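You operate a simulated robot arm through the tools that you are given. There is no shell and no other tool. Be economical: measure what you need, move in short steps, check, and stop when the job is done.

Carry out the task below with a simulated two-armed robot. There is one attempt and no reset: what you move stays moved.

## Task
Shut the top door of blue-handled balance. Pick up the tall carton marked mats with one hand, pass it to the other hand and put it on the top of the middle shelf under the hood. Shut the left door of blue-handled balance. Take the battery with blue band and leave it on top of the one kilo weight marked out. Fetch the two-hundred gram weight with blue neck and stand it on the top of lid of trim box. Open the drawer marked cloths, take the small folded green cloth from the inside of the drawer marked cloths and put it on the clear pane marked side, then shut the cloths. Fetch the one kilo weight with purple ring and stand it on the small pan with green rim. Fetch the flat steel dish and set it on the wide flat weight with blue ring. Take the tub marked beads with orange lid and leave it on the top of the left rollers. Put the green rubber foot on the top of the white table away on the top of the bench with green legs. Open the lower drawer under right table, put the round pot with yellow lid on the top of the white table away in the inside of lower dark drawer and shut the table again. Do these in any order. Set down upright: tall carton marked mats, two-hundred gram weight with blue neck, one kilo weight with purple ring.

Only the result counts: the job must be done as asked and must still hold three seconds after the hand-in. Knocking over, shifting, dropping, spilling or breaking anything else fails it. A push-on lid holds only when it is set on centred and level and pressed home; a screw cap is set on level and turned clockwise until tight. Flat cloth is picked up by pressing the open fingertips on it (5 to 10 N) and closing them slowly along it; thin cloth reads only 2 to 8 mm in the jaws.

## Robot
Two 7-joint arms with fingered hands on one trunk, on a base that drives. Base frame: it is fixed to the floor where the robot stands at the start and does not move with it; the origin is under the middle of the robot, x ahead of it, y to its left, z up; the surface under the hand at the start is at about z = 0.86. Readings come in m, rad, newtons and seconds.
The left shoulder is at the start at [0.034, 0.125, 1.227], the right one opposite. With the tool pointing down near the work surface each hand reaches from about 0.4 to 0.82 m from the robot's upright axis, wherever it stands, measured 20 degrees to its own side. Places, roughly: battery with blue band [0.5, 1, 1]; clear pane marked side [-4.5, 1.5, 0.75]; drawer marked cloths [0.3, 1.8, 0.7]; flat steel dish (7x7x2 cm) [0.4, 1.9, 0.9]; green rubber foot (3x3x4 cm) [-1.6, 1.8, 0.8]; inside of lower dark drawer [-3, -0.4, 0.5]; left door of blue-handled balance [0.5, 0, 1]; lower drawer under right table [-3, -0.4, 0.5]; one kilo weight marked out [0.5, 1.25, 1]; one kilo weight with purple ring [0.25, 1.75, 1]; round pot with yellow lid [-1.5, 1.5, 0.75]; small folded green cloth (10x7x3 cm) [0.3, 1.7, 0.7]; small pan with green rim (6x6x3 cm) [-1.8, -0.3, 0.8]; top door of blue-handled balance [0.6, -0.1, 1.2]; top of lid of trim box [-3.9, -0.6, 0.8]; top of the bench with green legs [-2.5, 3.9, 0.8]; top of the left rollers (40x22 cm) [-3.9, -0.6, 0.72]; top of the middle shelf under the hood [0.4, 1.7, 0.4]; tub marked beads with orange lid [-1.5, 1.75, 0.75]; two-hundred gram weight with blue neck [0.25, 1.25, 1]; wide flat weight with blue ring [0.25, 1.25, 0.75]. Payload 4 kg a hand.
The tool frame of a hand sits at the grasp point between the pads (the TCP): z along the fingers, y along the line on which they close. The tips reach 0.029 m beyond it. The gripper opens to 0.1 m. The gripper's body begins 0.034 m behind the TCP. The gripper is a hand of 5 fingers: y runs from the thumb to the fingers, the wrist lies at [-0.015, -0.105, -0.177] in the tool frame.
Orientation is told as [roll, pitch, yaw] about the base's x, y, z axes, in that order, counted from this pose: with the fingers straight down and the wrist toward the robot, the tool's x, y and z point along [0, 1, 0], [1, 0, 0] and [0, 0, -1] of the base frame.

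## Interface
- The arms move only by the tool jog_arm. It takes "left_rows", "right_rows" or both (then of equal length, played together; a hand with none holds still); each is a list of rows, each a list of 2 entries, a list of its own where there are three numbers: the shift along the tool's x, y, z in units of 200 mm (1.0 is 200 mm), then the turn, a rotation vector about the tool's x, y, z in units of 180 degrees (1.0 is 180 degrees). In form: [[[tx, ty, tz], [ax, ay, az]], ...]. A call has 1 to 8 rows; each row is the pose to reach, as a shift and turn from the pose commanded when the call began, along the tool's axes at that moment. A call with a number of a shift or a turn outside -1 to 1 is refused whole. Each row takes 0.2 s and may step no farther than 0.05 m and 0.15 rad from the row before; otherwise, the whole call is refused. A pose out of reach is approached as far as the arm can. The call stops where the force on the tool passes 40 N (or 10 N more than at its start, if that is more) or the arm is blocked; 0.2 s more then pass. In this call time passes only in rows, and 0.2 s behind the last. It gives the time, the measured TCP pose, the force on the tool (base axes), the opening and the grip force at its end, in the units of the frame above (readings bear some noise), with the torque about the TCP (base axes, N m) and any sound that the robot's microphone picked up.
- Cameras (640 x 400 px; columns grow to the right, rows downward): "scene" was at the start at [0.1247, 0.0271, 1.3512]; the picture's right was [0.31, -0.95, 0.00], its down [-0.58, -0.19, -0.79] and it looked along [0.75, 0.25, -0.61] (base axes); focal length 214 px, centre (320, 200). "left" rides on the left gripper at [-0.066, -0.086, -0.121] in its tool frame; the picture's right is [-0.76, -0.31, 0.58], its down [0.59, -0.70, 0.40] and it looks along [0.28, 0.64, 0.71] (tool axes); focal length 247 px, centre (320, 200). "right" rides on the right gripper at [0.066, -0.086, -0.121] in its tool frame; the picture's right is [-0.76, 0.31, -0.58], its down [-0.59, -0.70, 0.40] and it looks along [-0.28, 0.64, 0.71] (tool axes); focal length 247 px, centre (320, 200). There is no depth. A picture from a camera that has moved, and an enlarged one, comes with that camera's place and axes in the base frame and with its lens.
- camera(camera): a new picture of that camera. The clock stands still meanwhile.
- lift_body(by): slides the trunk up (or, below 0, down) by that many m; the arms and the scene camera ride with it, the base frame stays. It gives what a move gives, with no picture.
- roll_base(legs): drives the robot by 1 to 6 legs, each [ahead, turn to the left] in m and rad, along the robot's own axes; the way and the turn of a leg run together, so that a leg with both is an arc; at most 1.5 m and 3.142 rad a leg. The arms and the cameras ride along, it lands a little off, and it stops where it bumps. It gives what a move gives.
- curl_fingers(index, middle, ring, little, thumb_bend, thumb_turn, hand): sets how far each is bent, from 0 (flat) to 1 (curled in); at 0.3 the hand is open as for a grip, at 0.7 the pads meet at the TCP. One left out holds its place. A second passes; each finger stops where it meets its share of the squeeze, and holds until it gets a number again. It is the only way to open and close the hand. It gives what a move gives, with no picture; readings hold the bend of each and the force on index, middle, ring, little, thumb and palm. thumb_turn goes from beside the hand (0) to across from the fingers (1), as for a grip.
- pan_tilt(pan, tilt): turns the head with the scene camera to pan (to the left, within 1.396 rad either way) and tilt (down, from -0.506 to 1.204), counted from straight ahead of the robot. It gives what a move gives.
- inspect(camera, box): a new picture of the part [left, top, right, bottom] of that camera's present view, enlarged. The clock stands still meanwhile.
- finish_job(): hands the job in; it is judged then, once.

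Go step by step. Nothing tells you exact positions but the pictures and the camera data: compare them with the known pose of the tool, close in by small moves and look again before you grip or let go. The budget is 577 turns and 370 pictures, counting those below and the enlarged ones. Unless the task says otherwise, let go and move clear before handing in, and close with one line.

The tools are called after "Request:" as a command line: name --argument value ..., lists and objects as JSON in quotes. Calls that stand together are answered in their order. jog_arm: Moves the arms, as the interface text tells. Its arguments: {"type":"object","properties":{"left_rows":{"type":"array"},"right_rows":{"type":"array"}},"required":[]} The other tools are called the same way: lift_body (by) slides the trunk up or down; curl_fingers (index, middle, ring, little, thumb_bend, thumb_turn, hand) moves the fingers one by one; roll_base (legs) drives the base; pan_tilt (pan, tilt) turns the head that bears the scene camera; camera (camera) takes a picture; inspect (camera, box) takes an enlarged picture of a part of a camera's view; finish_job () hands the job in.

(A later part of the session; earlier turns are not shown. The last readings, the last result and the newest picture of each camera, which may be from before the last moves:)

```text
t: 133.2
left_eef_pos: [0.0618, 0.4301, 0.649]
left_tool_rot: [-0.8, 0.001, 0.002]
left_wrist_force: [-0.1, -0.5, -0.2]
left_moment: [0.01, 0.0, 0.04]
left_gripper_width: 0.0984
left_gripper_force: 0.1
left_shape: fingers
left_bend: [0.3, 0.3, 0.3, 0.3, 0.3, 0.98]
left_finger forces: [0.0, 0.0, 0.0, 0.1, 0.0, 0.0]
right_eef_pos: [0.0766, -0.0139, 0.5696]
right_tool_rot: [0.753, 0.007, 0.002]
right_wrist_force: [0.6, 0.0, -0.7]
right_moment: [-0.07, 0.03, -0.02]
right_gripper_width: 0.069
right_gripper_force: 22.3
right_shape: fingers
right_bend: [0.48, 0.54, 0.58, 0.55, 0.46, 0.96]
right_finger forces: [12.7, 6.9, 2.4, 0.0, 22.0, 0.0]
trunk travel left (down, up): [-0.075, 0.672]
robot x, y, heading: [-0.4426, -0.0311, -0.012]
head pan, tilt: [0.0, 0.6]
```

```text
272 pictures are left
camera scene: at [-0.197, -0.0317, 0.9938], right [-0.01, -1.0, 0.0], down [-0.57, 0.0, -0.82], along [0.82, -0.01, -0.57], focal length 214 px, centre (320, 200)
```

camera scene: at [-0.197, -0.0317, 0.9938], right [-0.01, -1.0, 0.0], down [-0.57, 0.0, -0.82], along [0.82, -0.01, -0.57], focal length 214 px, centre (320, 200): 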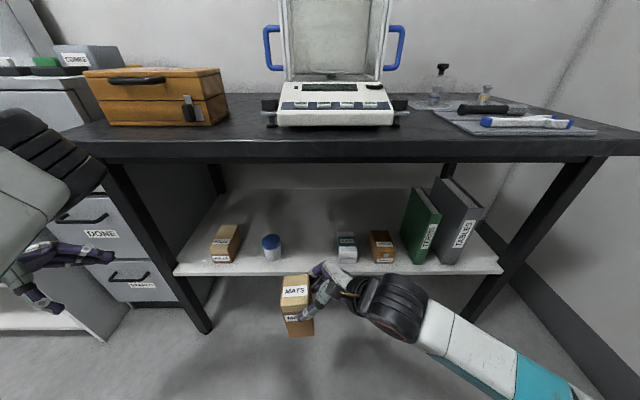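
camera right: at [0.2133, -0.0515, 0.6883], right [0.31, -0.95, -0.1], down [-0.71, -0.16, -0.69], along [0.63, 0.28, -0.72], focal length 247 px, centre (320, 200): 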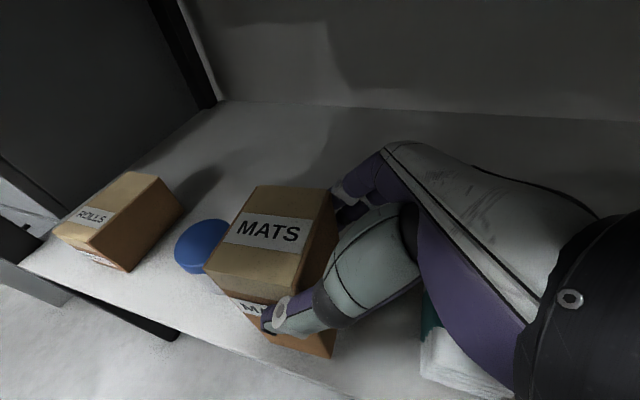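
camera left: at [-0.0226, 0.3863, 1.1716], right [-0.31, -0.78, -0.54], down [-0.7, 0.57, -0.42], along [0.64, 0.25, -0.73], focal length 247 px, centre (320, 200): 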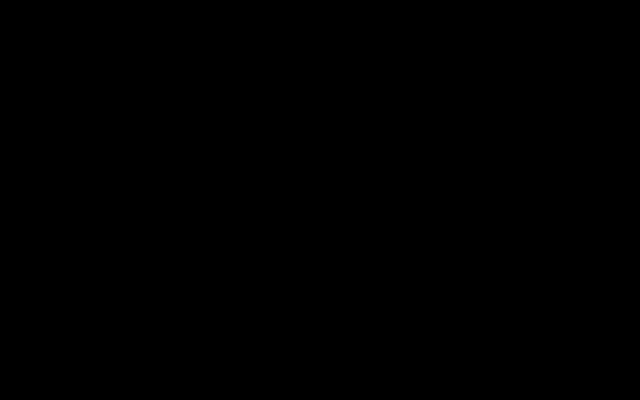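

Request:
jog_arm --left_rows '[[[0, 0, 0.17], [0, -0.04, 0]], [[0, 0.02, 0.35], [0, -0.08, 0]], [[-0.02, 0.04, 0.52], [0, -0.12, 0]], [[-0.04, 0.05, 0.7], [0, -0.16, 0]], [[-0.05, 0.06, 0.87], [0, -0.2, 0]], [[-0.06, 0.07, 0.99], [0, -0.24, 0]]]'

Request:
inspect --camera "scene" --box '[160, 220, 440, 395]'

Request:
camera --camera "left"

```text
t: 134.6
left_eef_pos: [0.1355, 0.2844, 0.5175]
left_tool_rot: [-1.521, 0.026, 0.005]
left_wrist_force: [0.4, 0.8, 0.1]
left_moment: [0.02, 0.0, -0.02]
left_gripper_width: 0.0985
left_gripper_force: 0.1
left_shape: fingers
left_bend: [0.3, 0.3, 0.3, 0.3, 0.3, 0.98]
left_finger forces: [0.1, 0.0, 0.1, 0.0, 0.0, 0.0]
left hand out of reach, approached as far as the arm can: row 5, 6
right_eef_pos: [0.0781, -0.0141, 0.5694]
right_tool_rot: [0.754, 0.009, 0.001]
right_wrist_force: [0.0, 1.1, -1.1]
right_moment: [-0.01, -0.02, 0.03]
right_gripper_width: 0.069
right_gripper_force: 22.6
right_shape: fingers
right_bend: [0.48, 0.54, 0.58, 0.55, 0.46, 0.96]
right_finger forces: [12.8, 6.9, 2.7, 0.0, 22.0, 0.0]
trunk travel left (down, up): [-0.075, 0.672]
robot x, y, heading: [-0.4419, -0.0308, -0.012]
head pan, tilt: [0.0, 0.6]
```

```text
2.29 times, centred on (300, 308) of scene
camera zoom: at [-0.1968, -0.0316, 0.9936], right [-0.01, -1.0, 0.0], down [-0.57, 0.0, -0.82], along [0.82, -0.01, -0.57], focal length 490 px, centre (366, -46)
```

zoom: 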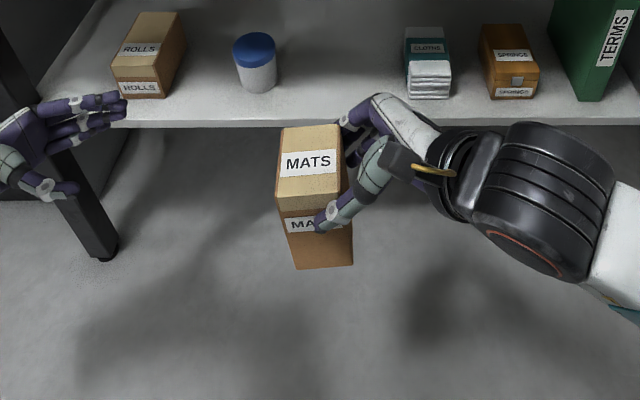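

```text
270 pictures are left
camera left: at [0.0527, 0.4013, 0.5908], right [-0.29, -0.61, 0.74], down [-0.72, -0.37, -0.59], along [0.64, -0.7, -0.33], focal length 247 px, centre (320, 200)
```

left: 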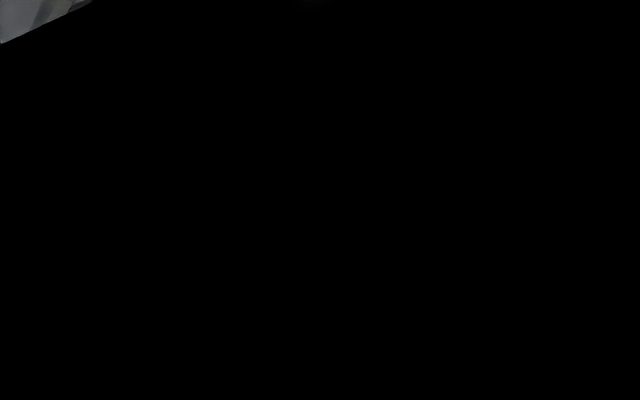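

The left arm can't reach that close in; moving the carton 7 cm forward and bringing the left hand in line.

Request:
jog_arm --right_rows '[[[0.05, 0.19, -0.055], [0, 0, 0]], [[0.1, 0.375, -0.11], [0, 0, 0]]]'

Request:
jog_arm --left_rows '[[[0, 0.05, 0.2], [0, 0, 0]], [[0, 0.08, 0.4], [0, 0, 0]], [[0, 0.09, 0.6], [0, 0, 0]], [[0, 0.09, 0.8], [0, 0, 0]]]'

Request:
inspect --camera "scene" --box '[160, 200, 440, 375]'

Request:
camera --camera "right"

```text
t: 135.2
left_eef_pos: [0.1356, 0.285, 0.5188]
left_tool_rot: [-1.519, 0.025, 0.004]
left_wrist_force: [0.0, -0.5, -0.5]
left_moment: [0.01, -0.03, -0.01]
left_gripper_width: 0.0985
left_gripper_force: 0.0
left_shape: fingers
left_bend: [0.3, 0.3, 0.3, 0.3, 0.3, 0.98]
left_finger forces: [0.0, 0.1, 0.1, 0.0, 0.1, 0.0]
right_eef_pos: [0.1519, -0.0137, 0.5969]
right_tool_rot: [0.754, 0.01, 0.002]
right_wrist_force: [1.0, -0.3, -0.9]
right_moment: [-0.04, 0.0, 0.0]
right_gripper_width: 0.0691
right_gripper_force: 21.7
right_shape: fingers
right_bend: [0.48, 0.54, 0.58, 0.55, 0.46, 0.96]
right_finger forces: [12.7, 6.8, 2.5, 0.1, 21.9, 0.0]
trunk travel left (down, up): [-0.075, 0.672]
robot x, y, heading: [-0.4414, -0.0307, -0.01]
head pan, tilt: [0.0, 0.6]
```

```text
t: 136.2
left_eef_pos: [0.1552, 0.1235, 0.5164]
left_tool_rot: [-1.551, 0.004, 0.003]
left_wrist_force: [1.6, -0.5, -0.3]
left_moment: [0.0, -0.02, 0.0]
left_gripper_width: 0.0986
left_gripper_force: 0.1
left_shape: fingers
left_bend: [0.3, 0.3, 0.3, 0.3, 0.3, 0.98]
left_finger forces: [0.1, 0.1, 0.0, 0.1, 0.0, 0.0]
left hand out of reach, approached as far as the arm can: row 1
right_eef_pos: [0.1521, -0.0141, 0.5974]
right_tool_rot: [0.755, 0.009, 0.0]
right_wrist_force: [-0.4, 0.2, -1.9]
right_moment: [-0.01, -0.04, 0.0]
right_gripper_width: 0.0689
right_gripper_force: 22.4
right_shape: fingers
right_bend: [0.48, 0.54, 0.58, 0.55, 0.46, 0.96]
right_finger forces: [12.7, 6.9, 2.5, 0.0, 21.9, 0.1]
trunk travel left (down, up): [-0.075, 0.672]
robot x, y, heading: [-0.44, -0.0271, -0.004]
head pan, tilt: [0.0, 0.6]
```

```text
2.29 times, centred on (300, 288) of scene
camera zoom: at [-0.197, -0.0316, 0.9938], right [-0.01, -1.0, 0.0], down [-0.57, 0.0, -0.82], along [0.82, -0.01, -0.57], focal length 490 px, centre (366, 0)
```

zoom: 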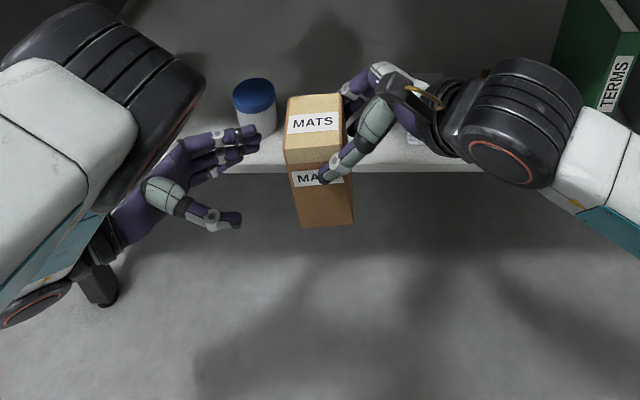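

```text
268 pictures are left
camera right: at [0.0679, -0.049, 0.7314], right [0.31, -0.95, -0.1], down [-0.71, -0.16, -0.69], along [0.63, 0.28, -0.72], focal length 247 px, centre (320, 200)
```

right: 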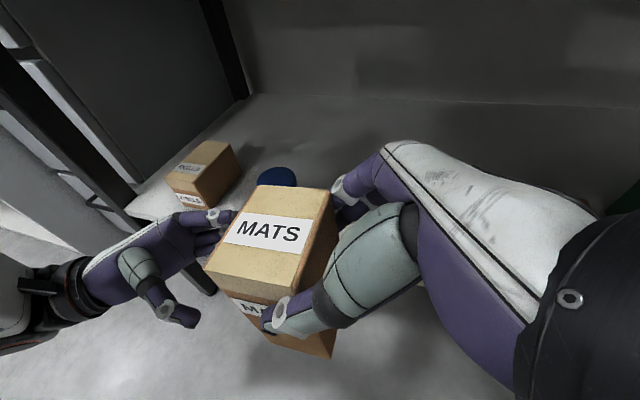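

Both hands are placed well. Sliding the left hand around the lower half of the carton.

Request:
jog_arm --left_rows '[[[0.065, -0.01, 0.15], [0, 0, 0]], [[0.065, -0.015, 0.3], [0, 0, 0]], [[0.065, -0.015, 0.45], [0, 0, 0]]]'

Request:
inspect --camera "scene" --box '[200, 200, 400, 325]'

Request:
camera --camera "right"

```text
t: 137.0
left_eef_pos: [0.1522, 0.0357, 0.5002]
left_tool_rot: [-1.549, 0.003, 0.002]
left_wrist_force: [-0.4, -0.9, 1.0]
left_moment: [0.0, 0.0, 0.05]
left_gripper_width: 0.0988
left_gripper_force: 0.0
left_shape: fingers
left_bend: [0.3, 0.3, 0.3, 0.3, 0.3, 0.98]
left_finger forces: [0.0, 0.1, 0.0, 0.0, 0.0, 0.0]
right_eef_pos: [0.1526, -0.015, 0.5978]
right_tool_rot: [0.754, 0.008, 0.002]
right_wrist_force: [0.3, -0.3, -1.1]
right_moment: [0.0, -0.01, -0.02]
right_gripper_width: 0.0688
right_gripper_force: 21.8
right_shape: fingers
right_bend: [0.48, 0.54, 0.58, 0.55, 0.46, 0.96]
right_finger forces: [12.7, 6.9, 2.4, 0.0, 21.8, 0.0]
trunk travel left (down, up): [-0.075, 0.672]
robot x, y, heading: [-0.4407, -0.0294, -0.006]
head pan, tilt: [0.0, 0.6]
```

```text
3.20 times, centred on (300, 262) of scene
camera zoom: at [-0.1971, -0.0318, 0.9938], right [-0.01, -1.0, 0.0], down [-0.57, 0.0, -0.82], along [0.82, -0.01, -0.57], focal length 686 px, centre (384, 0)
```

zoom: 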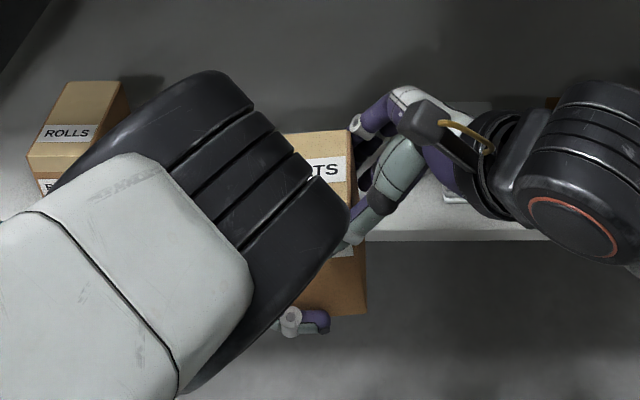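

```text
266 pictures are left
camera right: at [0.0679, -0.0492, 0.7315], right [0.31, -0.95, -0.1], down [-0.71, -0.16, -0.69], along [0.63, 0.28, -0.72], focal length 247 px, centre (320, 200)
```

right: 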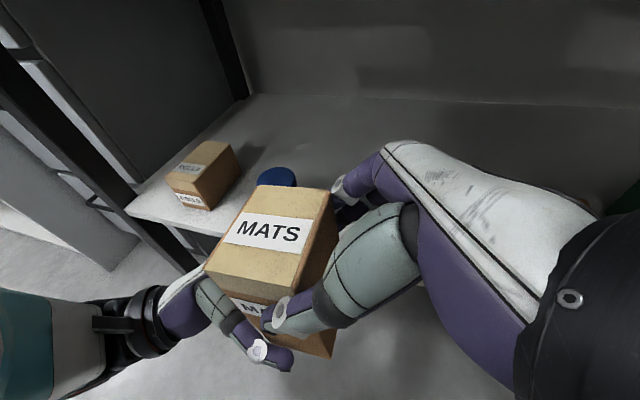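

Left hand surrounds the lower half. Closing the left fingers.

Request:
curl_fingers --hand "left" --index 0.6 --middle 0.6 --ring 0.6 --little 0.6 --thumb_bend 0.6

Request:
camera --camera "right"

```text
t: 138.0
left_eef_pos: [0.151, 0.0356, 0.5009]
left_tool_rot: [-1.551, 0.003, 0.003]
left_wrist_force: [-8.2, 3.7, -4.4]
left_moment: [0.05, -0.09, 0.04]
left_gripper_width: 0.0688
left_gripper_force: 21.1
left_shape: fingers
left_bend: [0.49, 0.52, 0.6, 0.6, 0.47, 0.97]
left_finger forces: [11.3, 6.4, 0.0, 0.0, 25.2, 0.0]
right_eef_pos: [0.1538, -0.0144, 0.5986]
right_tool_rot: [0.754, 0.007, 0.001]
right_wrist_force: [7.8, -3.5, 4.1]
right_moment: [-0.08, -0.66, -0.4]
right_gripper_width: 0.0686
right_gripper_force: 24.7
right_shape: fingers
right_bend: [0.48, 0.53, 0.57, 0.55, 0.47, 0.96]
right_finger forces: [15.9, 8.9, 4.5, 0.1, 20.3, 0.0]
trunk travel left (down, up): [-0.075, 0.672]
robot x, y, heading: [-0.4394, -0.0283, -0.011]
head pan, tilt: [0.0, 0.6]
```

```text
265 pictures are left
camera right: at [0.0682, -0.0495, 0.7319], right [0.31, -0.95, -0.1], down [-0.71, -0.16, -0.69], along [0.64, 0.28, -0.72], focal length 247 px, centre (320, 200)
```

right: 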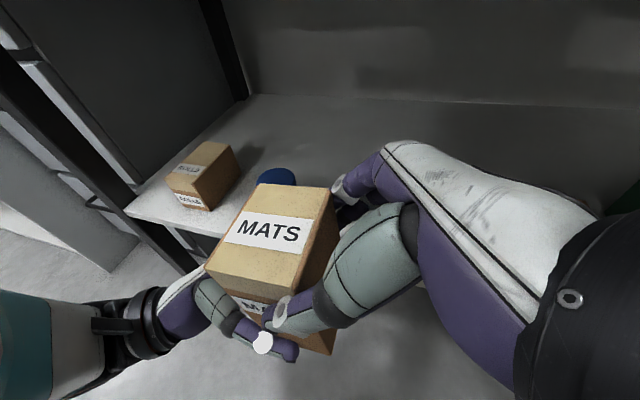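

The left hand holds the carton (index, middle, thumb). Releasing the right hand.

Request:
curl_fingers --hand "right" --index 0.3 --middle 0.3 --ring 0.3 --little 0.3 --thumb_bend 0.3

Request:
jog_arm --right_rows '[[[0, 0, -0.15], [0, 0, 0]], [[0, 0, -0.35], [0, 0, 0]], [[0, 0, -0.55], [0, 0, 0]]]'

Request:
camera --camera "right"

Request:
camera --camera "scene"

```text
t: 139.0
left_eef_pos: [0.1525, 0.0352, 0.5014]
left_tool_rot: [-1.551, 0.002, 0.002]
left_wrist_force: [-0.3, 0.2, -2.0]
left_moment: [0.03, -0.02, -0.01]
left_gripper_width: 0.0682
left_gripper_force: 21.1
left_shape: fingers
left_bend: [0.48, 0.52, 0.6, 0.6, 0.48, 0.96]
left_finger forces: [14.6, 6.6, 0.1, 0.0, 21.3, 0.0]
right_eef_pos: [0.1529, -0.0138, 0.5971]
right_tool_rot: [0.753, 0.01, 0.002]
right_wrist_force: [-1.1, -0.1, -0.2]
right_moment: [0.02, -0.01, 0.01]
right_gripper_width: 0.0984
right_gripper_force: 0.2
right_shape: fingers
right_bend: [0.3, 0.3, 0.3, 0.3, 0.3, 0.97]
right_finger forces: [0.1, 0.0, 0.1, 0.0, 0.0, 0.0]
trunk travel left (down, up): [-0.075, 0.672]
robot x, y, heading: [-0.4426, -0.0332, -0.01]
head pan, tilt: [0.0, 0.6]
```

```text
t: 139.8
left_eef_pos: [0.1525, 0.0352, 0.5014]
left_tool_rot: [-1.552, 0.0, 0.001]
left_wrist_force: [-0.8, 0.0, -1.4]
left_moment: [0.04, 0.01, 0.02]
left_gripper_width: 0.0684
left_gripper_force: 21.0
left_shape: fingers
left_bend: [0.48, 0.52, 0.6, 0.6, 0.48, 0.96]
left_finger forces: [14.6, 6.7, 0.0, 0.1, 21.4, 0.1]
right_eef_pos: [0.1538, -0.0908, 0.6766]
right_tool_rot: [0.754, 0.01, 0.0]
right_wrist_force: [0.4, 1.1, -0.3]
right_moment: [0.02, 0.03, 0.01]
right_gripper_width: 0.0983
right_gripper_force: 0.0
right_shape: fingers
right_bend: [0.3, 0.3, 0.3, 0.3, 0.3, 0.98]
right_finger forces: [0.1, 0.0, 0.0, 0.1, 0.1, 0.0]
trunk travel left (down, up): [-0.075, 0.672]
robot x, y, heading: [-0.4439, -0.027, -0.011]
head pan, tilt: [0.0, 0.6]
```

```text
264 pictures are left
camera right: at [0.069, -0.124, 0.8118], right [0.31, -0.95, -0.1], down [-0.71, -0.16, -0.69], along [0.63, 0.28, -0.72], focal length 247 px, centre (320, 200)
```

right: 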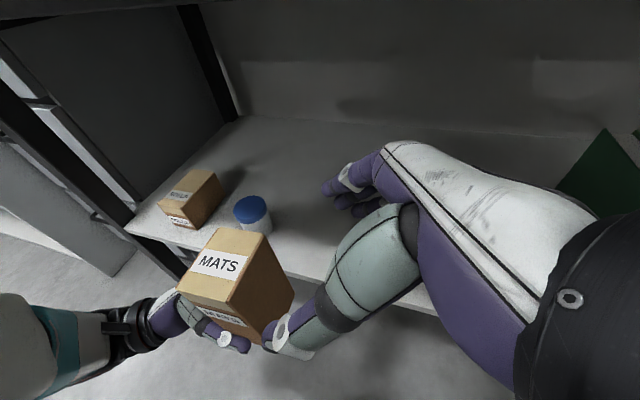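

```text
263 pictures are left
camera scene: at [-0.1971, -0.0318, 0.9938], right [-0.01, -1.0, 0.0], down [-0.57, 0.0, -0.82], along [0.82, -0.01, -0.57], focal length 214 px, centre (320, 200)
```

scene: 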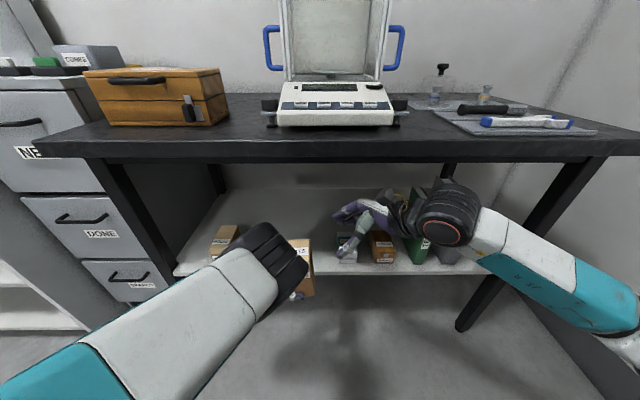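

Handover done: only the left hand holds the carton. Retracting the right hand, then driving to the hood bench.

Request:
jog_arm --right_rows '[[[-0.1, -0.15, -0.1], [0, 0, 0]], [[-0.2, -0.3, -0.2], [0, 0, 0]], [[-0.3, -0.45, -0.3], [0, 0, 0]]]'

Request:
roll_base --legs '[[0, 1.571], [1.23, 0]]'

Request:
camera --camera "scene"

```text
t: 140.6
left_eef_pos: [0.1516, 0.0344, 0.5007]
left_tool_rot: [-1.553, 0.003, 0.001]
left_wrist_force: [0.1, -0.1, -1.4]
left_moment: [0.03, 0.0, 0.0]
left_gripper_width: 0.0683
left_gripper_force: 21.6
left_shape: fingers
left_bend: [0.48, 0.52, 0.6, 0.6, 0.48, 0.96]
left_finger forces: [14.5, 6.7, 0.0, 0.0, 21.3, 0.1]
right_eef_pos: [0.0623, -0.1752, 0.6808]
right_tool_rot: [0.754, 0.008, 0.003]
right_wrist_force: [-0.2, 1.1, 0.1]
right_moment: [-0.02, 0.04, -0.02]
right_gripper_width: 0.0982
right_gripper_force: 0.0
right_shape: fingers
right_bend: [0.3, 0.3, 0.3, 0.3, 0.3, 0.98]
right_finger forces: [0.0, 0.0, 0.0, 0.0, 0.0, 0.0]
trunk travel left (down, up): [-0.075, 0.672]
robot x, y, heading: [-0.4404, -0.0326, -0.018]
head pan, tilt: [0.0, 0.6]
```

```text
t: 150.8
left_eef_pos: [-0.525, 1.8005, 0.5012]
left_tool_rot: [-1.551, 0.004, 1.591]
left_wrist_force: [-0.2, 0.3, -1.1]
left_moment: [0.01, 0.02, 0.01]
left_gripper_width: 0.0681
left_gripper_force: 20.4
left_shape: fingers
left_bend: [0.48, 0.52, 0.6, 0.6, 0.49, 0.96]
left_finger forces: [13.8, 6.5, 0.0, 0.0, 20.3, 0.0]
right_eef_pos: [-0.3129, 1.716, 0.6809]
right_tool_rot: [0.753, 0.01, 1.591]
right_wrist_force: [0.4, 0.0, 0.1]
right_moment: [-0.01, 0.02, -0.01]
right_gripper_width: 0.0982
right_gripper_force: 0.1
right_shape: fingers
right_bend: [0.3, 0.3, 0.3, 0.3, 0.3, 0.98]
right_finger forces: [0.1, 0.1, 0.1, 0.0, 0.1, 0.0]
trunk travel left (down, up): [-0.075, 0.672]
robot x, y, heading: [-0.449, 1.2073, 1.58]
head pan, tilt: [0.0, 0.6]
```

```text
262 pictures are left
camera scene: at [-0.4517, 1.4526, 0.9938], right [1.0, 0.01, 0.0], down [0.01, -0.57, -0.82], along [-0.01, 0.82, -0.57], focal length 214 px, centre (320, 200)
```

scene: 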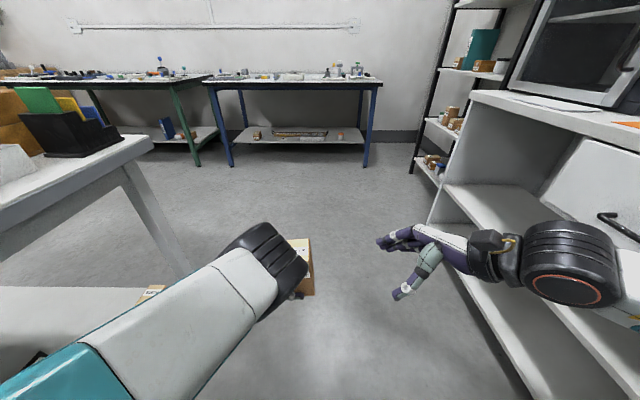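

Request:
roll_base --legs '[[0, -1.58]]'

Request:
camera --camera "scene"

Request:
camera --camera "right"

```text
t: 155.2
left_eef_pos: [0.1454, 1.2752, 0.5008]
left_tool_rot: [-1.55, 0.002, 0.008]
left_wrist_force: [0.2, -0.5, -2.0]
left_moment: [0.0, -0.03, -0.03]
left_gripper_width: 0.0672
left_gripper_force: 20.0
left_shape: fingers
left_bend: [0.48, 0.52, 0.6, 0.6, 0.49, 0.96]
left_finger forces: [13.5, 6.3, 0.1, 0.0, 19.8, 0.0]
right_eef_pos: [0.0576, 1.0646, 0.6816]
right_tool_rot: [0.754, 0.009, 0.007]
right_wrist_force: [0.3, -0.1, -0.2]
right_moment: [0.02, -0.03, 0.01]
right_gripper_width: 0.0985
right_gripper_force: 0.0
right_shape: fingers
right_bend: [0.3, 0.3, 0.3, 0.3, 0.3, 0.98]
right_finger forces: [0.1, 0.1, 0.0, 0.0, 0.0, 0.0]
trunk travel left (down, up): [-0.075, 0.672]
robot x, y, heading: [-0.4482, 1.2069, -0.002]
head pan, tilt: [0.0, 0.6]
```

```text
261 pictures are left
camera scene: at [-0.2036, 1.2058, 0.9938], right [-0.01, -1.0, 0.0], down [-0.57, 0.0, -0.82], along [0.82, 0.0, -0.57], focal length 214 px, centre (320, 200)
```

scene: 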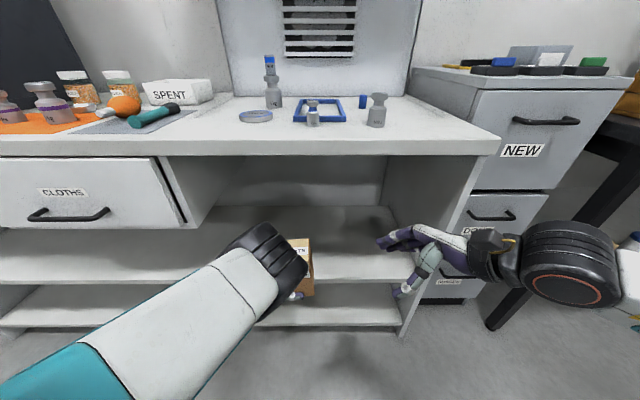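

```text
260 pictures are left
camera right: at [-0.0266, 1.0291, 0.8149], right [0.31, -0.94, -0.1], down [-0.71, -0.16, -0.69], along [0.63, 0.29, -0.72], focal length 247 px, centre (320, 200)
```

right: 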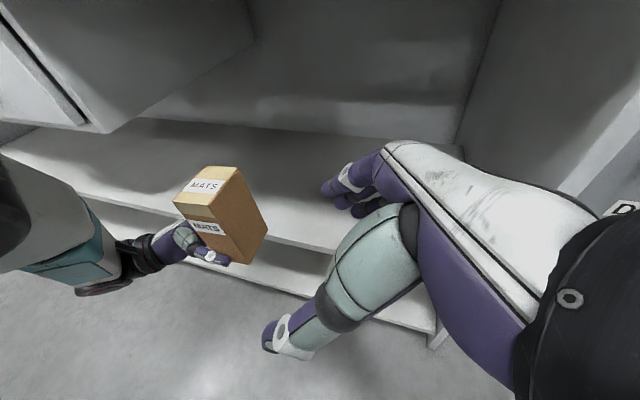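

The battery is still standing. Middle shelf opening is clear at y≈1.0–1.5; I'll drive in gradually with the carton just above shelf height.

Request:
roll_base --legs '[[0.1, 0]]'

Request:
camera --camera "right"

Request:
camera --camera "scene"

```text
t: 156.3
left_eef_pos: [0.2455, 1.2744, 0.4996]
left_tool_rot: [-1.549, 0.004, 0.007]
left_wrist_force: [1.2, 0.0, -0.8]
left_moment: [0.0, -0.02, -0.03]
left_gripper_width: 0.067
left_gripper_force: 19.9
left_shape: fingers
left_bend: [0.48, 0.52, 0.6, 0.6, 0.49, 0.96]
left_finger forces: [13.5, 6.5, 0.1, 0.0, 19.7, 0.0]
right_eef_pos: [0.1562, 1.0637, 0.6811]
right_tool_rot: [0.754, 0.01, 0.008]
right_wrist_force: [-0.2, 0.1, -0.2]
right_moment: [-0.03, 0.01, 0.01]
right_gripper_width: 0.0986
right_gripper_force: 0.0
right_shape: fingers
right_bend: [0.3, 0.3, 0.3, 0.3, 0.3, 0.98]
right_finger forces: [0.1, 0.0, 0.0, 0.1, 0.1, 0.0]
trunk travel left (down, up): [-0.075, 0.672]
robot x, y, heading: [-0.3485, 1.2078, -0.005]
head pan, tilt: [0.0, 0.6]
```

```text
259 pictures are left
camera right: at [0.0727, 1.0286, 0.8149], right [0.31, -0.94, -0.1], down [-0.71, -0.16, -0.69], along [0.63, 0.29, -0.72], focal length 247 px, centre (320, 200)
```

right: 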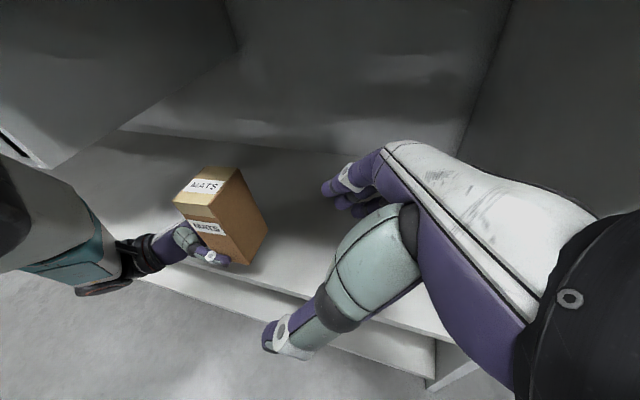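

```text
258 pictures are left
camera scene: at [-0.1043, 1.2053, 0.9938], right [-0.01, -1.0, 0.0], down [-0.57, 0.0, -0.82], along [0.82, 0.0, -0.57], focal length 214 px, centre (320, 200)
```

scene: 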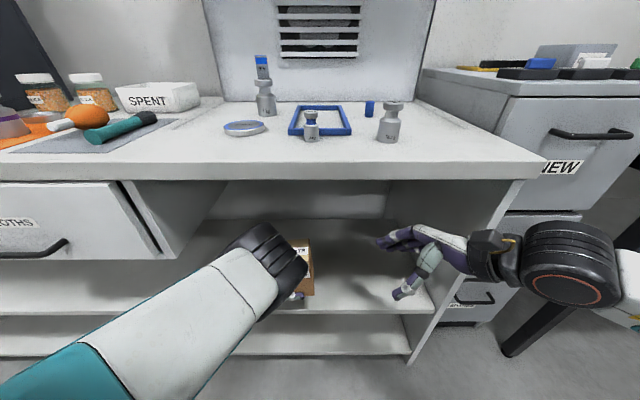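

The right hand would crowd the bench; raising it above the bench level first.

Request:
jog_arm --right_rows '[[[0, -0.2, 0], [0, 0, 0]], [[0.1, -0.3, -0.12], [0, -0.04, 0]], [[0.25, -0.3, -0.28], [0, -0.08, 0]], [[0.4, -0.3, -0.44], [0, -0.12, 0]], [[0.55, -0.3, -0.6], [0, -0.16, 0]], [[0.69, -0.3, -0.73], [0, -0.2, 0]]]'

Request:
jog_arm --right_rows '[[[0.02, 0, -0.2], [0, 0, 0]], [[0.04, 0, -0.4], [0, 0, 0]], [[0.06, 0, -0.6], [0, -0.02, 0]], [[0.08, 0, -0.8], [0, -0.04, 0]]]'

Request:
camera --camera "scene"

```text
t: 157.7
left_eef_pos: [0.2446, 1.2739, 0.5013]
left_tool_rot: [-1.55, 0.0, 0.006]
left_wrist_force: [-0.3, -0.4, -1.4]
left_moment: [0.04, 0.0, 0.0]
left_gripper_width: 0.0672
left_gripper_force: 19.5
left_shape: fingers
left_bend: [0.48, 0.52, 0.6, 0.6, 0.49, 0.96]
left_finger forces: [13.5, 6.4, 0.0, 0.1, 19.9, 0.1]
right_eef_pos: [0.0988, 1.0637, 0.8824]
right_tool_rot: [0.124, 0.011, 0.008]
right_wrist_force: [-0.9, 0.3, 0.0]
right_moment: [0.02, -0.02, 0.02]
right_gripper_width: 0.0984
right_gripper_force: 0.0
right_shape: fingers
right_bend: [0.3, 0.3, 0.3, 0.3, 0.3, 0.98]
right_finger forces: [0.0, 0.0, 0.0, 0.0, 0.0, 0.0]
right hand out of reach, approached as far as the arm can: row 1, 2, 3, 4, 5
trunk travel left (down, up): [-0.075, 0.672]
robot x, y, heading: [-0.3488, 1.207, -0.003]
head pan, tilt: [0.0, 0.6]
```

```text
t: 158.7
left_eef_pos: [0.244, 1.2746, 0.5011]
left_tool_rot: [-1.549, 0.001, 0.007]
left_wrist_force: [-0.3, -0.5, -0.4]
left_moment: [0.04, 0.0, 0.03]
left_gripper_width: 0.0672
left_gripper_force: 19.7
left_shape: fingers
left_bend: [0.48, 0.52, 0.6, 0.6, 0.49, 0.96]
left_finger forces: [13.4, 6.4, 0.0, 0.1, 19.8, 0.1]
right_eef_pos: [0.0985, 1.0596, 1.0447]
right_tool_rot: [0.0, 0.011, 0.008]
right_wrist_force: [-0.5, -0.6, 0.8]
right_moment: [0.0, -0.01, 0.03]
right_gripper_width: 0.0985
right_gripper_force: 0.0
right_shape: fingers
right_bend: [0.3, 0.3, 0.3, 0.3, 0.3, 0.98]
right_finger forces: [0.0, 0.0, 0.0, 0.1, 0.0, 0.0]
trunk travel left (down, up): [-0.075, 0.672]
robot x, y, heading: [-0.349, 1.2025, -0.008]
head pan, tilt: [0.0, 0.6]
```

```text
257 pictures are left
camera scene: at [-0.1046, 1.2054, 0.9939], right [0.0, -1.0, 0.0], down [-0.57, 0.0, -0.82], along [0.82, 0.0, -0.57], focal length 214 px, centre (320, 200)
```

scene: 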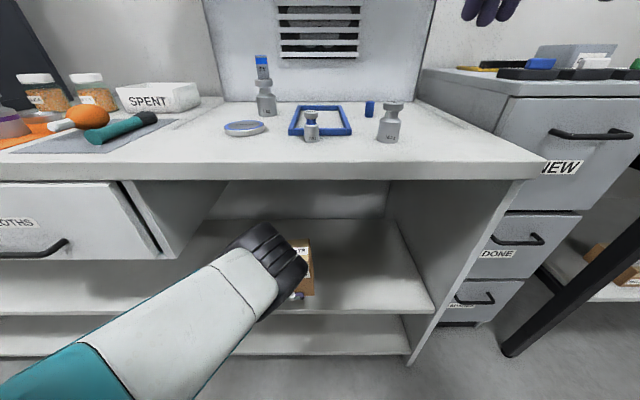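

Right hand clear. Driving forward 0.09 m so the carton is over the shelf.

Request:
roll_base --legs '[[0.09, 0]]'

Request:
camera --camera "scene"

```text
t: 159.8
left_eef_pos: [0.3337, 1.274, 0.5009]
left_tool_rot: [-1.551, 0.004, 0.007]
left_wrist_force: [0.3, -0.3, -1.7]
left_moment: [0.01, -0.04, 0.02]
left_gripper_width: 0.0673
left_gripper_force: 19.7
left_shape: fingers
left_bend: [0.48, 0.52, 0.6, 0.6, 0.49, 0.96]
left_finger forces: [13.4, 6.5, 0.0, 0.0, 19.8, 0.1]
right_eef_pos: [0.19, 1.0595, 1.0429]
right_tool_rot: [0.0, 0.01, 0.007]
right_wrist_force: [0.8, 0.1, 0.1]
right_moment: [-0.02, -0.02, -0.01]
right_gripper_width: 0.0986
right_gripper_force: 0.1
right_shape: fingers
right_bend: [0.3, 0.3, 0.3, 0.3, 0.3, 0.98]
right_finger forces: [0.1, 0.0, 0.0, 0.0, 0.0, 0.1]
trunk travel left (down, up): [-0.075, 0.672]
robot x, y, heading: [-0.2622, 1.2061, -0.002]
head pan, tilt: [0.0, 0.6]
```

```text
256 pictures are left
camera scene: at [-0.0143, 1.2051, 0.9937], right [0.0, -1.0, 0.0], down [-0.57, 0.0, -0.82], along [0.82, 0.0, -0.57], focal length 214 px, centre (320, 200)
```

scene: 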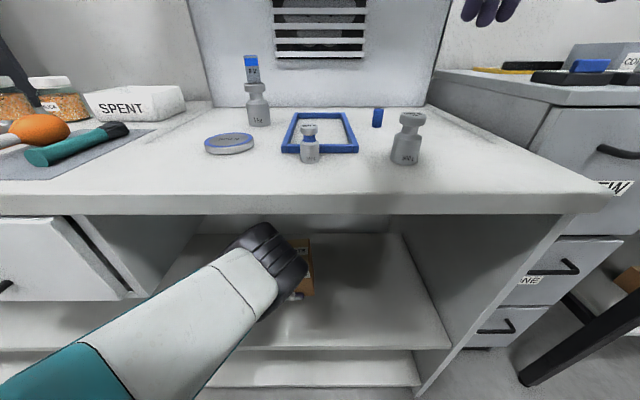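

Over the shelf. Lowering gently until contact.

Request:
jog_arm --left_rows '[[[0.04, 0, 0], [0, 0, 0]], [[0.08, 0, 0], [0, 0, 0]], [[0.12, 0, 0], [0, 0, 0]], [[0.15, 0, 0], [0, 0, 0]]]'

Request:
inspect --camera "scene" --box '[240, 210, 400, 370]'

```text
t: 160.8
left_eef_pos: [0.3344, 1.2753, 0.4711]
left_tool_rot: [-1.55, 0.004, 0.008]
left_wrist_force: [0.5, 0.3, -1.1]
left_moment: [0.02, -0.02, -0.01]
left_gripper_width: 0.067
left_gripper_force: 19.8
left_shape: fingers
left_bend: [0.48, 0.52, 0.6, 0.6, 0.49, 0.96]
left_finger forces: [13.5, 6.4, 0.1, 0.0, 19.8, 0.0]
right_eef_pos: [0.1883, 1.0604, 1.0428]
right_tool_rot: [-0.002, 0.008, 0.006]
right_wrist_force: [0.6, -0.4, 0.0]
right_moment: [0.01, -0.05, 0.0]
right_gripper_width: 0.0988
right_gripper_force: 0.1
right_shape: fingers
right_bend: [0.3, 0.3, 0.3, 0.3, 0.3, 0.98]
right_finger forces: [0.1, 0.0, 0.1, 0.0, 0.0, 0.0]
trunk travel left (down, up): [-0.075, 0.672]
robot x, y, heading: [-0.2577, 1.2098, -0.0]
head pan, tilt: [0.0, 0.6]
```

```text
2.50 times, centred on (320, 290) of scene
camera zoom: at [-0.0145, 1.2051, 0.9938], right [0.0, -1.0, 0.0], down [-0.57, 0.0, -0.82], along [0.82, 0.0, -0.57], focal length 536 px, centre (320, -25)
```

zoom: 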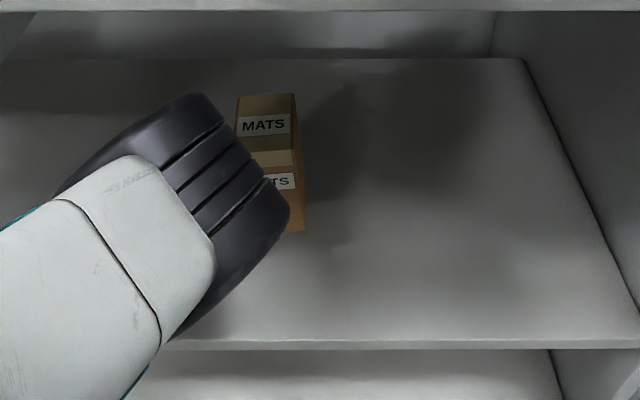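

Request:
jog_arm --left_rows '[[[0.025, 0, 0], [0, 0, 0]], [[0.05, 0, 0], [0, 0, 0]], [[0.075, 0, 0], [0, 0, 0]]]'

Request:
jog_arm --left_rows '[[[0.025, 0, 0], [0, 0, 0]], [[0.05, 0, 0], [0, 0, 0]]]'

```text
t: 161.6
left_eef_pos: [0.3345, 1.2761, 0.4563]
left_tool_rot: [-1.553, 0.002, 0.007]
left_wrist_force: [-0.3, 0.3, -0.8]
left_moment: [0.05, -0.05, 0.02]
left_gripper_width: 0.0671
left_gripper_force: 20.2
left_shape: fingers
left_bend: [0.48, 0.52, 0.6, 0.6, 0.49, 0.96]
left_finger forces: [13.4, 6.4, 0.1, 0.1, 19.8, 0.3]
right_eef_pos: [0.1883, 1.0591, 1.0432]
right_tool_rot: [0.0, 0.009, 0.008]
right_wrist_force: [-0.6, 0.4, -0.2]
right_moment: [-0.01, 0.01, -0.02]
right_gripper_width: 0.0986
right_gripper_force: 0.0
right_shape: fingers
right_bend: [0.3, 0.3, 0.3, 0.3, 0.3, 0.98]
right_finger forces: [0.0, 0.0, 0.1, 0.0, 0.0, 0.0]
trunk travel left (down, up): [-0.075, 0.672]
robot x, y, heading: [-0.2567, 1.2055, -0.003]
head pan, tilt: [0.0, 0.6]
```

```text
t: 162.4
left_eef_pos: [0.3352, 1.2765, 0.4531]
left_tool_rot: [-1.554, -0.016, 0.005]
left_wrist_force: [-14.1, 0.7, 26.2]
left_moment: [1.82, 0.28, 0.89]
left_gripper_width: 0.0668
left_gripper_force: 33.3
left_shape: fingers
left_bend: [0.48, 0.52, 0.6, 0.6, 0.49, 0.96]
left_finger forces: [13.5, 6.4, 0.0, 10.1, 19.8, 16.9]
right_eef_pos: [0.187, 1.0594, 1.0454]
right_tool_rot: [-0.001, 0.006, 0.005]
right_wrist_force: [-0.1, 0.3, 0.6]
right_moment: [0.03, -0.02, 0.02]
right_gripper_width: 0.0987
right_gripper_force: 0.0
right_shape: fingers
right_bend: [0.3, 0.3, 0.3, 0.3, 0.3, 0.98]
right_finger forces: [0.1, 0.0, 0.0, 0.0, 0.0, 0.0]
trunk travel left (down, up): [-0.075, 0.672]
robot x, y, heading: [-0.2609, 1.2049, -0.006]
head pan, tilt: [0.0, 0.6]
stopped in row 2 (left hand): the force on the tool passed its limit at 42 N (the readings are from after the stop); the commanded pose is now the measured one
```

Little finger and palm edge touched the shelf (surface ≈0.405). Let me see how far the carton bottom still is.

Request:
jog_arm --left_rows '[[[-0.02, 0, 0], [0, 0, 0]]]'

Request:
pan_tilt --pan -0.35 --tilt 0.9

Request:
camera --camera "scene"

Request:
inspect --camera "scene" --box '[160, 100, 320, 220]'

```text
t: 162.8
left_eef_pos: [0.3347, 1.2756, 0.4529]
left_tool_rot: [-1.552, -0.01, 0.005]
left_wrist_force: [-4.3, -0.5, 14.2]
left_moment: [1.06, 0.02, 0.33]
left_gripper_width: 0.0673
left_gripper_force: 28.0
left_shape: fingers
left_bend: [0.48, 0.52, 0.6, 0.6, 0.49, 0.96]
left_finger forces: [13.6, 6.4, 0.0, 5.1, 19.9, 10.9]
right_eef_pos: [0.1878, 1.0599, 1.0437]
right_tool_rot: [0.0, 0.01, 0.008]
right_wrist_force: [0.4, 1.2, 0.3]
right_moment: [0.01, 0.0, 0.0]
right_gripper_width: 0.0987
right_gripper_force: 0.1
right_shape: fingers
right_bend: [0.3, 0.3, 0.3, 0.3, 0.3, 0.98]
right_finger forces: [0.0, 0.1, 0.1, 0.1, 0.1, 0.1]
trunk travel left (down, up): [-0.075, 0.672]
robot x, y, heading: [-0.2599, 1.204, -0.007]
head pan, tilt: [0.0, 0.6]
```

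```text
t: 163.6
left_eef_pos: [0.3357, 1.2757, 0.453]
left_tool_rot: [-1.552, -0.011, 0.005]
left_wrist_force: [-4.0, -0.5, 12.2]
left_moment: [0.92, -0.03, 0.22]
left_gripper_width: 0.067
left_gripper_force: 26.4
left_shape: fingers
left_bend: [0.48, 0.52, 0.6, 0.6, 0.49, 0.96]
left_finger forces: [13.5, 6.5, 0.0, 4.4, 19.8, 9.9]
right_eef_pos: [0.1881, 1.0593, 1.0439]
right_tool_rot: [0.001, 0.009, 0.007]
right_wrist_force: [-0.2, 0.5, 0.6]
right_moment: [0.02, 0.02, 0.0]
right_gripper_width: 0.0988
right_gripper_force: 0.1
right_shape: fingers
right_bend: [0.3, 0.3, 0.3, 0.3, 0.3, 0.98]
right_finger forces: [0.0, 0.1, 0.0, 0.0, 0.1, 0.1]
trunk travel left (down, up): [-0.075, 0.672]
robot x, y, heading: [-0.2601, 1.2038, -0.004]
head pan, tilt: [-0.351, 0.901]
```

```text
254 pictures are left
camera scene: at [-0.0334, 1.1791, 0.9694], right [-0.35, -0.94, 0.0], down [-0.73, 0.27, -0.62], along [0.58, -0.22, -0.78], focal length 214 px, centre (320, 200)
```

scene: 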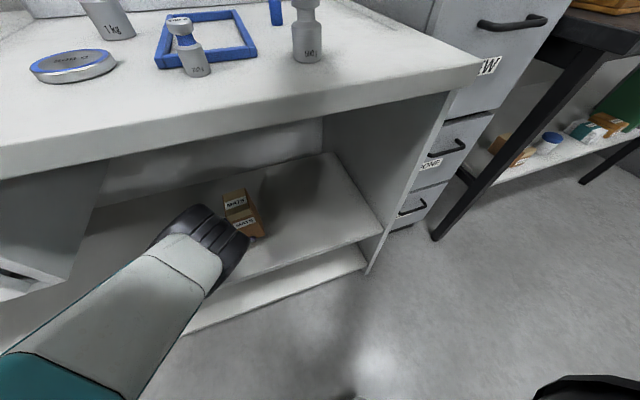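

```text
3.33 times, centred on (240, 160) of scene
camera zoom: at [-0.0334, 1.1791, 0.9694], right [-0.35, -0.94, 0.0], down [-0.73, 0.27, -0.62], along [0.58, -0.22, -0.78], focal length 715 px, centre (587, 333)
```

zoom: 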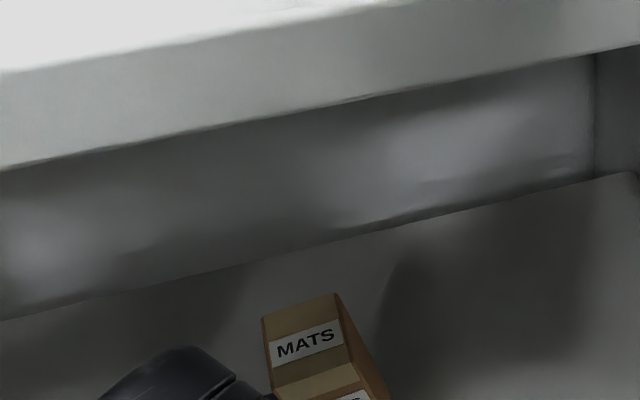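

The carton bottom is about 2 cm above the shelf because the hand's edge touches first. I'll ease the grip in tiny steps so the carton slides down between the fingers instead of dropping.

Request:
curl_fingers --hand "left" --index 0.5 --middle 0.54 --ring 0.5 --little 0.45 --thumb_bend 0.5

Request:
curl_fingers --hand "left" --index 0.48 --middle 0.52 --thumb_bend 0.485

Request:
inspect --camera "scene" --box '[180, 150, 340, 270]'

```text
t: 164.6
left_eef_pos: [0.3355, 1.2754, 0.4518]
left_tool_rot: [-1.552, -0.009, 0.006]
left_wrist_force: [-2.5, -1.0, 10.9]
left_moment: [0.81, -0.03, 0.19]
left_gripper_width: 0.0684
left_gripper_force: 16.3
left_shape: fingers
left_bend: [0.46, 0.5, 0.5, 0.45, 0.45, 0.97]
left_finger forces: [6.1, 3.7, 0.0, 2.3, 9.7, 10.9]
right_eef_pos: [0.1889, 1.0604, 1.0446]
right_tool_rot: [-0.001, 0.007, 0.007]
right_wrist_force: [0.2, 0.0, -0.4]
right_moment: [-0.01, -0.04, 0.05]
right_gripper_width: 0.0987
right_gripper_force: 0.0
right_shape: fingers
right_bend: [0.3, 0.3, 0.3, 0.3, 0.3, 0.98]
right_finger forces: [0.1, 0.0, 0.0, 0.0, 0.0, 0.0]
trunk travel left (down, up): [-0.075, 0.672]
robot x, y, heading: [-0.2567, 1.2074, -0.003]
head pan, tilt: [-0.351, 0.901]
```

```text
t: 165.6
left_eef_pos: [0.335, 1.2756, 0.4536]
left_tool_rot: [-1.553, -0.007, 0.005]
left_wrist_force: [-3.4, -0.5, 11.7]
left_moment: [0.82, 0.04, 0.19]
left_gripper_width: 0.0689
left_gripper_force: 14.0
left_shape: fingers
left_bend: [0.45, 0.49, 0.5, 0.45, 0.44, 0.97]
left_finger forces: [4.4, 2.7, 0.0, 2.3, 7.3, 10.9]
right_eef_pos: [0.1871, 1.0589, 1.0443]
right_tool_rot: [-0.001, 0.009, 0.007]
right_wrist_force: [0.9, 0.2, 0.1]
right_moment: [-0.03, 0.02, 0.03]
right_gripper_width: 0.0984
right_gripper_force: 0.1
right_shape: fingers
right_bend: [0.3, 0.3, 0.3, 0.3, 0.3, 0.98]
right_finger forces: [0.0, 0.1, 0.1, 0.0, 0.0, 0.0]
trunk travel left (down, up): [-0.075, 0.672]
robot x, y, heading: [-0.2598, 1.2061, -0.006]
head pan, tilt: [-0.351, 0.901]
```

```text
3.33 times, centred on (260, 210) of scene
camera zoom: at [-0.0335, 1.179, 0.9693], right [-0.35, -0.94, 0.0], down [-0.73, 0.27, -0.62], along [0.58, -0.22, -0.78], focal length 715 px, centre (520, 167)
```

zoom: 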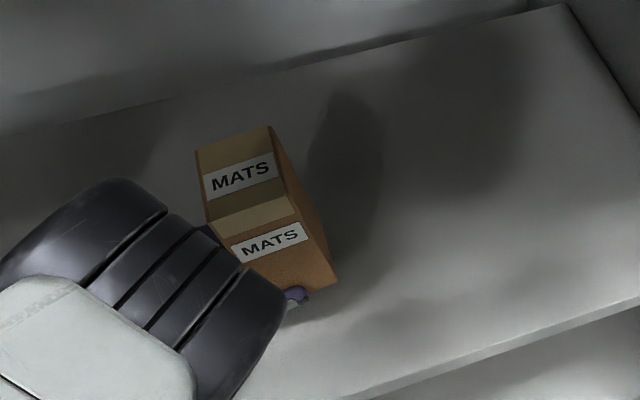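

Request:
curl_fingers --hand "left" --index 0.46 --middle 0.5 --thumb_bend 0.465

Request:
curl_fingers --hand "left" --index 0.445 --middle 0.48 --thumb_bend 0.445

Request:
inspect --camera "scene" --box '[180, 150, 340, 270]'

```text
t: 166.6
left_eef_pos: [0.3346, 1.276, 0.4523]
left_tool_rot: [-1.551, -0.007, 0.004]
left_wrist_force: [-3.3, -1.7, 11.3]
left_moment: [0.82, -0.01, 0.22]
left_gripper_width: 0.0698
left_gripper_force: 11.8
left_shape: fingers
left_bend: [0.44, 0.48, 0.5, 0.45, 0.43, 0.97]
left_finger forces: [3.0, 2.0, 0.0, 2.2, 5.0, 10.7]
right_eef_pos: [0.1884, 1.0601, 1.0441]
right_tool_rot: [0.0, 0.009, 0.006]
right_wrist_force: [-0.2, 0.7, 0.5]
right_moment: [-0.04, -0.05, -0.01]
right_gripper_width: 0.0985
right_gripper_force: 0.1
right_shape: fingers
right_bend: [0.3, 0.3, 0.3, 0.3, 0.3, 0.98]
right_finger forces: [0.0, 0.0, 0.0, 0.1, 0.0, 0.1]
trunk travel left (down, up): [-0.075, 0.672]
robot x, y, heading: [-0.2613, 1.2075, -0.002]
head pan, tilt: [-0.351, 0.901]
```

```text
t: 167.6
left_eef_pos: [0.3349, 1.2763, 0.4527]
left_tool_rot: [-1.551, -0.009, 0.005]
left_wrist_force: [-3.3, -1.0, 11.5]
left_moment: [0.78, 0.01, 0.24]
left_gripper_width: 0.071
left_gripper_force: 9.7
left_shape: fingers
left_bend: [0.43, 0.47, 0.5, 0.45, 0.42, 0.98]
left_finger forces: [1.9, 1.1, 0.1, 2.3, 3.0, 10.7]
right_eef_pos: [0.1883, 1.0599, 1.0446]
right_tool_rot: [-0.001, 0.009, 0.008]
right_wrist_force: [0.9, -0.6, -0.1]
right_moment: [0.0, 0.0, 0.0]
right_gripper_width: 0.0986
right_gripper_force: 0.1
right_shape: fingers
right_bend: [0.3, 0.3, 0.3, 0.3, 0.3, 0.98]
right_finger forces: [0.0, 0.1, 0.1, 0.1, 0.0, 0.1]
trunk travel left (down, up): [-0.075, 0.672]
robot x, y, heading: [-0.2579, 1.2082, -0.006]
head pan, tilt: [-0.351, 0.901]
```

```text
3.33 times, centred on (260, 210) of scene
camera zoom: at [-0.0334, 1.179, 0.9693], right [-0.35, -0.94, 0.0], down [-0.73, 0.27, -0.62], along [0.58, -0.22, -0.78], focal length 715 px, centre (520, 167)
```

zoom: 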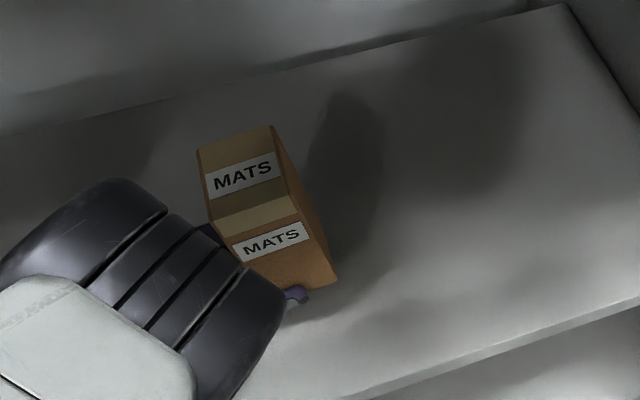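

Request:
curl_fingers --hand "left" --index 0.435 --middle 0.46 --thumb_bend 0.43

Request:
curl_fingers --hand "left" --index 0.425 --middle 0.45 --thumb_bend 0.42

Request:
inspect --camera "scene" --box '[180, 150, 340, 270]'

```text
t: 168.6
left_eef_pos: [0.3352, 1.2773, 0.4537]
left_tool_rot: [-1.551, -0.009, 0.005]
left_wrist_force: [-3.5, -2.1, 11.5]
left_moment: [0.8, 0.02, 0.2]
left_gripper_width: 0.0719
left_gripper_force: 9.6
left_shape: fingers
left_bend: [0.42, 0.45, 0.5, 0.45, 0.42, 0.98]
left_finger forces: [1.4, 0.6, 0.7, 2.2, 2.1, 10.6]
right_eef_pos: [0.1874, 1.0605, 1.0445]
right_tool_rot: [-0.001, 0.008, 0.008]
right_wrist_force: [0.1, -0.4, -0.6]
right_moment: [0.04, -0.01, -0.02]
right_gripper_width: 0.0986
right_gripper_force: 0.2
right_shape: fingers
right_bend: [0.3, 0.3, 0.3, 0.3, 0.3, 0.98]
right_finger forces: [0.0, 0.1, 0.0, 0.0, 0.0, 0.1]
trunk travel left (down, up): [-0.075, 0.672]
robot x, y, heading: [-0.2611, 1.208, -0.006]
head pan, tilt: [-0.351, 0.901]
```

```text
t: 169.6
left_eef_pos: [0.3357, 1.2758, 0.4538]
left_tool_rot: [-1.552, -0.009, 0.006]
left_wrist_force: [-3.4, 0.0, 11.9]
left_moment: [0.81, -0.01, 0.2]
left_gripper_width: 0.0725
left_gripper_force: 8.3
left_shape: fingers
left_bend: [0.42, 0.45, 0.5, 0.45, 0.41, 0.98]
left_finger forces: [0.8, 0.3, 0.9, 2.2, 1.2, 10.6]
right_eef_pos: [0.1887, 1.0597, 1.0438]
right_tool_rot: [-0.002, 0.009, 0.008]
right_wrist_force: [-0.5, -0.3, -0.5]
right_moment: [-0.01, 0.04, 0.02]
right_gripper_width: 0.0985
right_gripper_force: 0.0
right_shape: fingers
right_bend: [0.3, 0.3, 0.3, 0.3, 0.3, 0.98]
right_finger forces: [0.1, 0.0, 0.0, 0.0, 0.1, 0.0]
trunk travel left (down, up): [-0.075, 0.672]
robot x, y, heading: [-0.2577, 1.2044, 0.0]
head pan, tilt: [-0.351, 0.901]
```

```text
3.33 times, centred on (260, 210) of scene
camera zoom: at [-0.0334, 1.179, 0.9693], right [-0.35, -0.94, 0.0], down [-0.73, 0.27, -0.62], along [0.58, -0.22, -0.78], focal length 715 px, centre (520, 167)
```

zoom: 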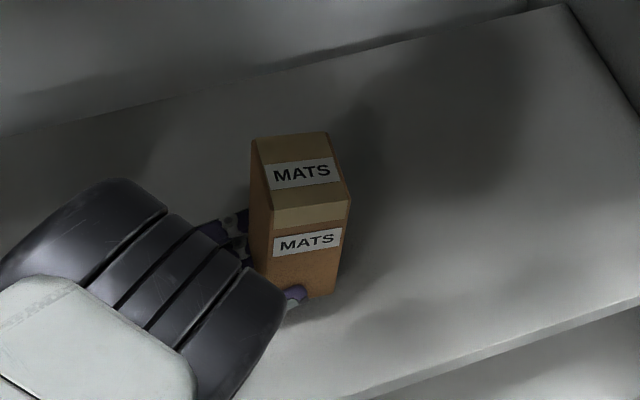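

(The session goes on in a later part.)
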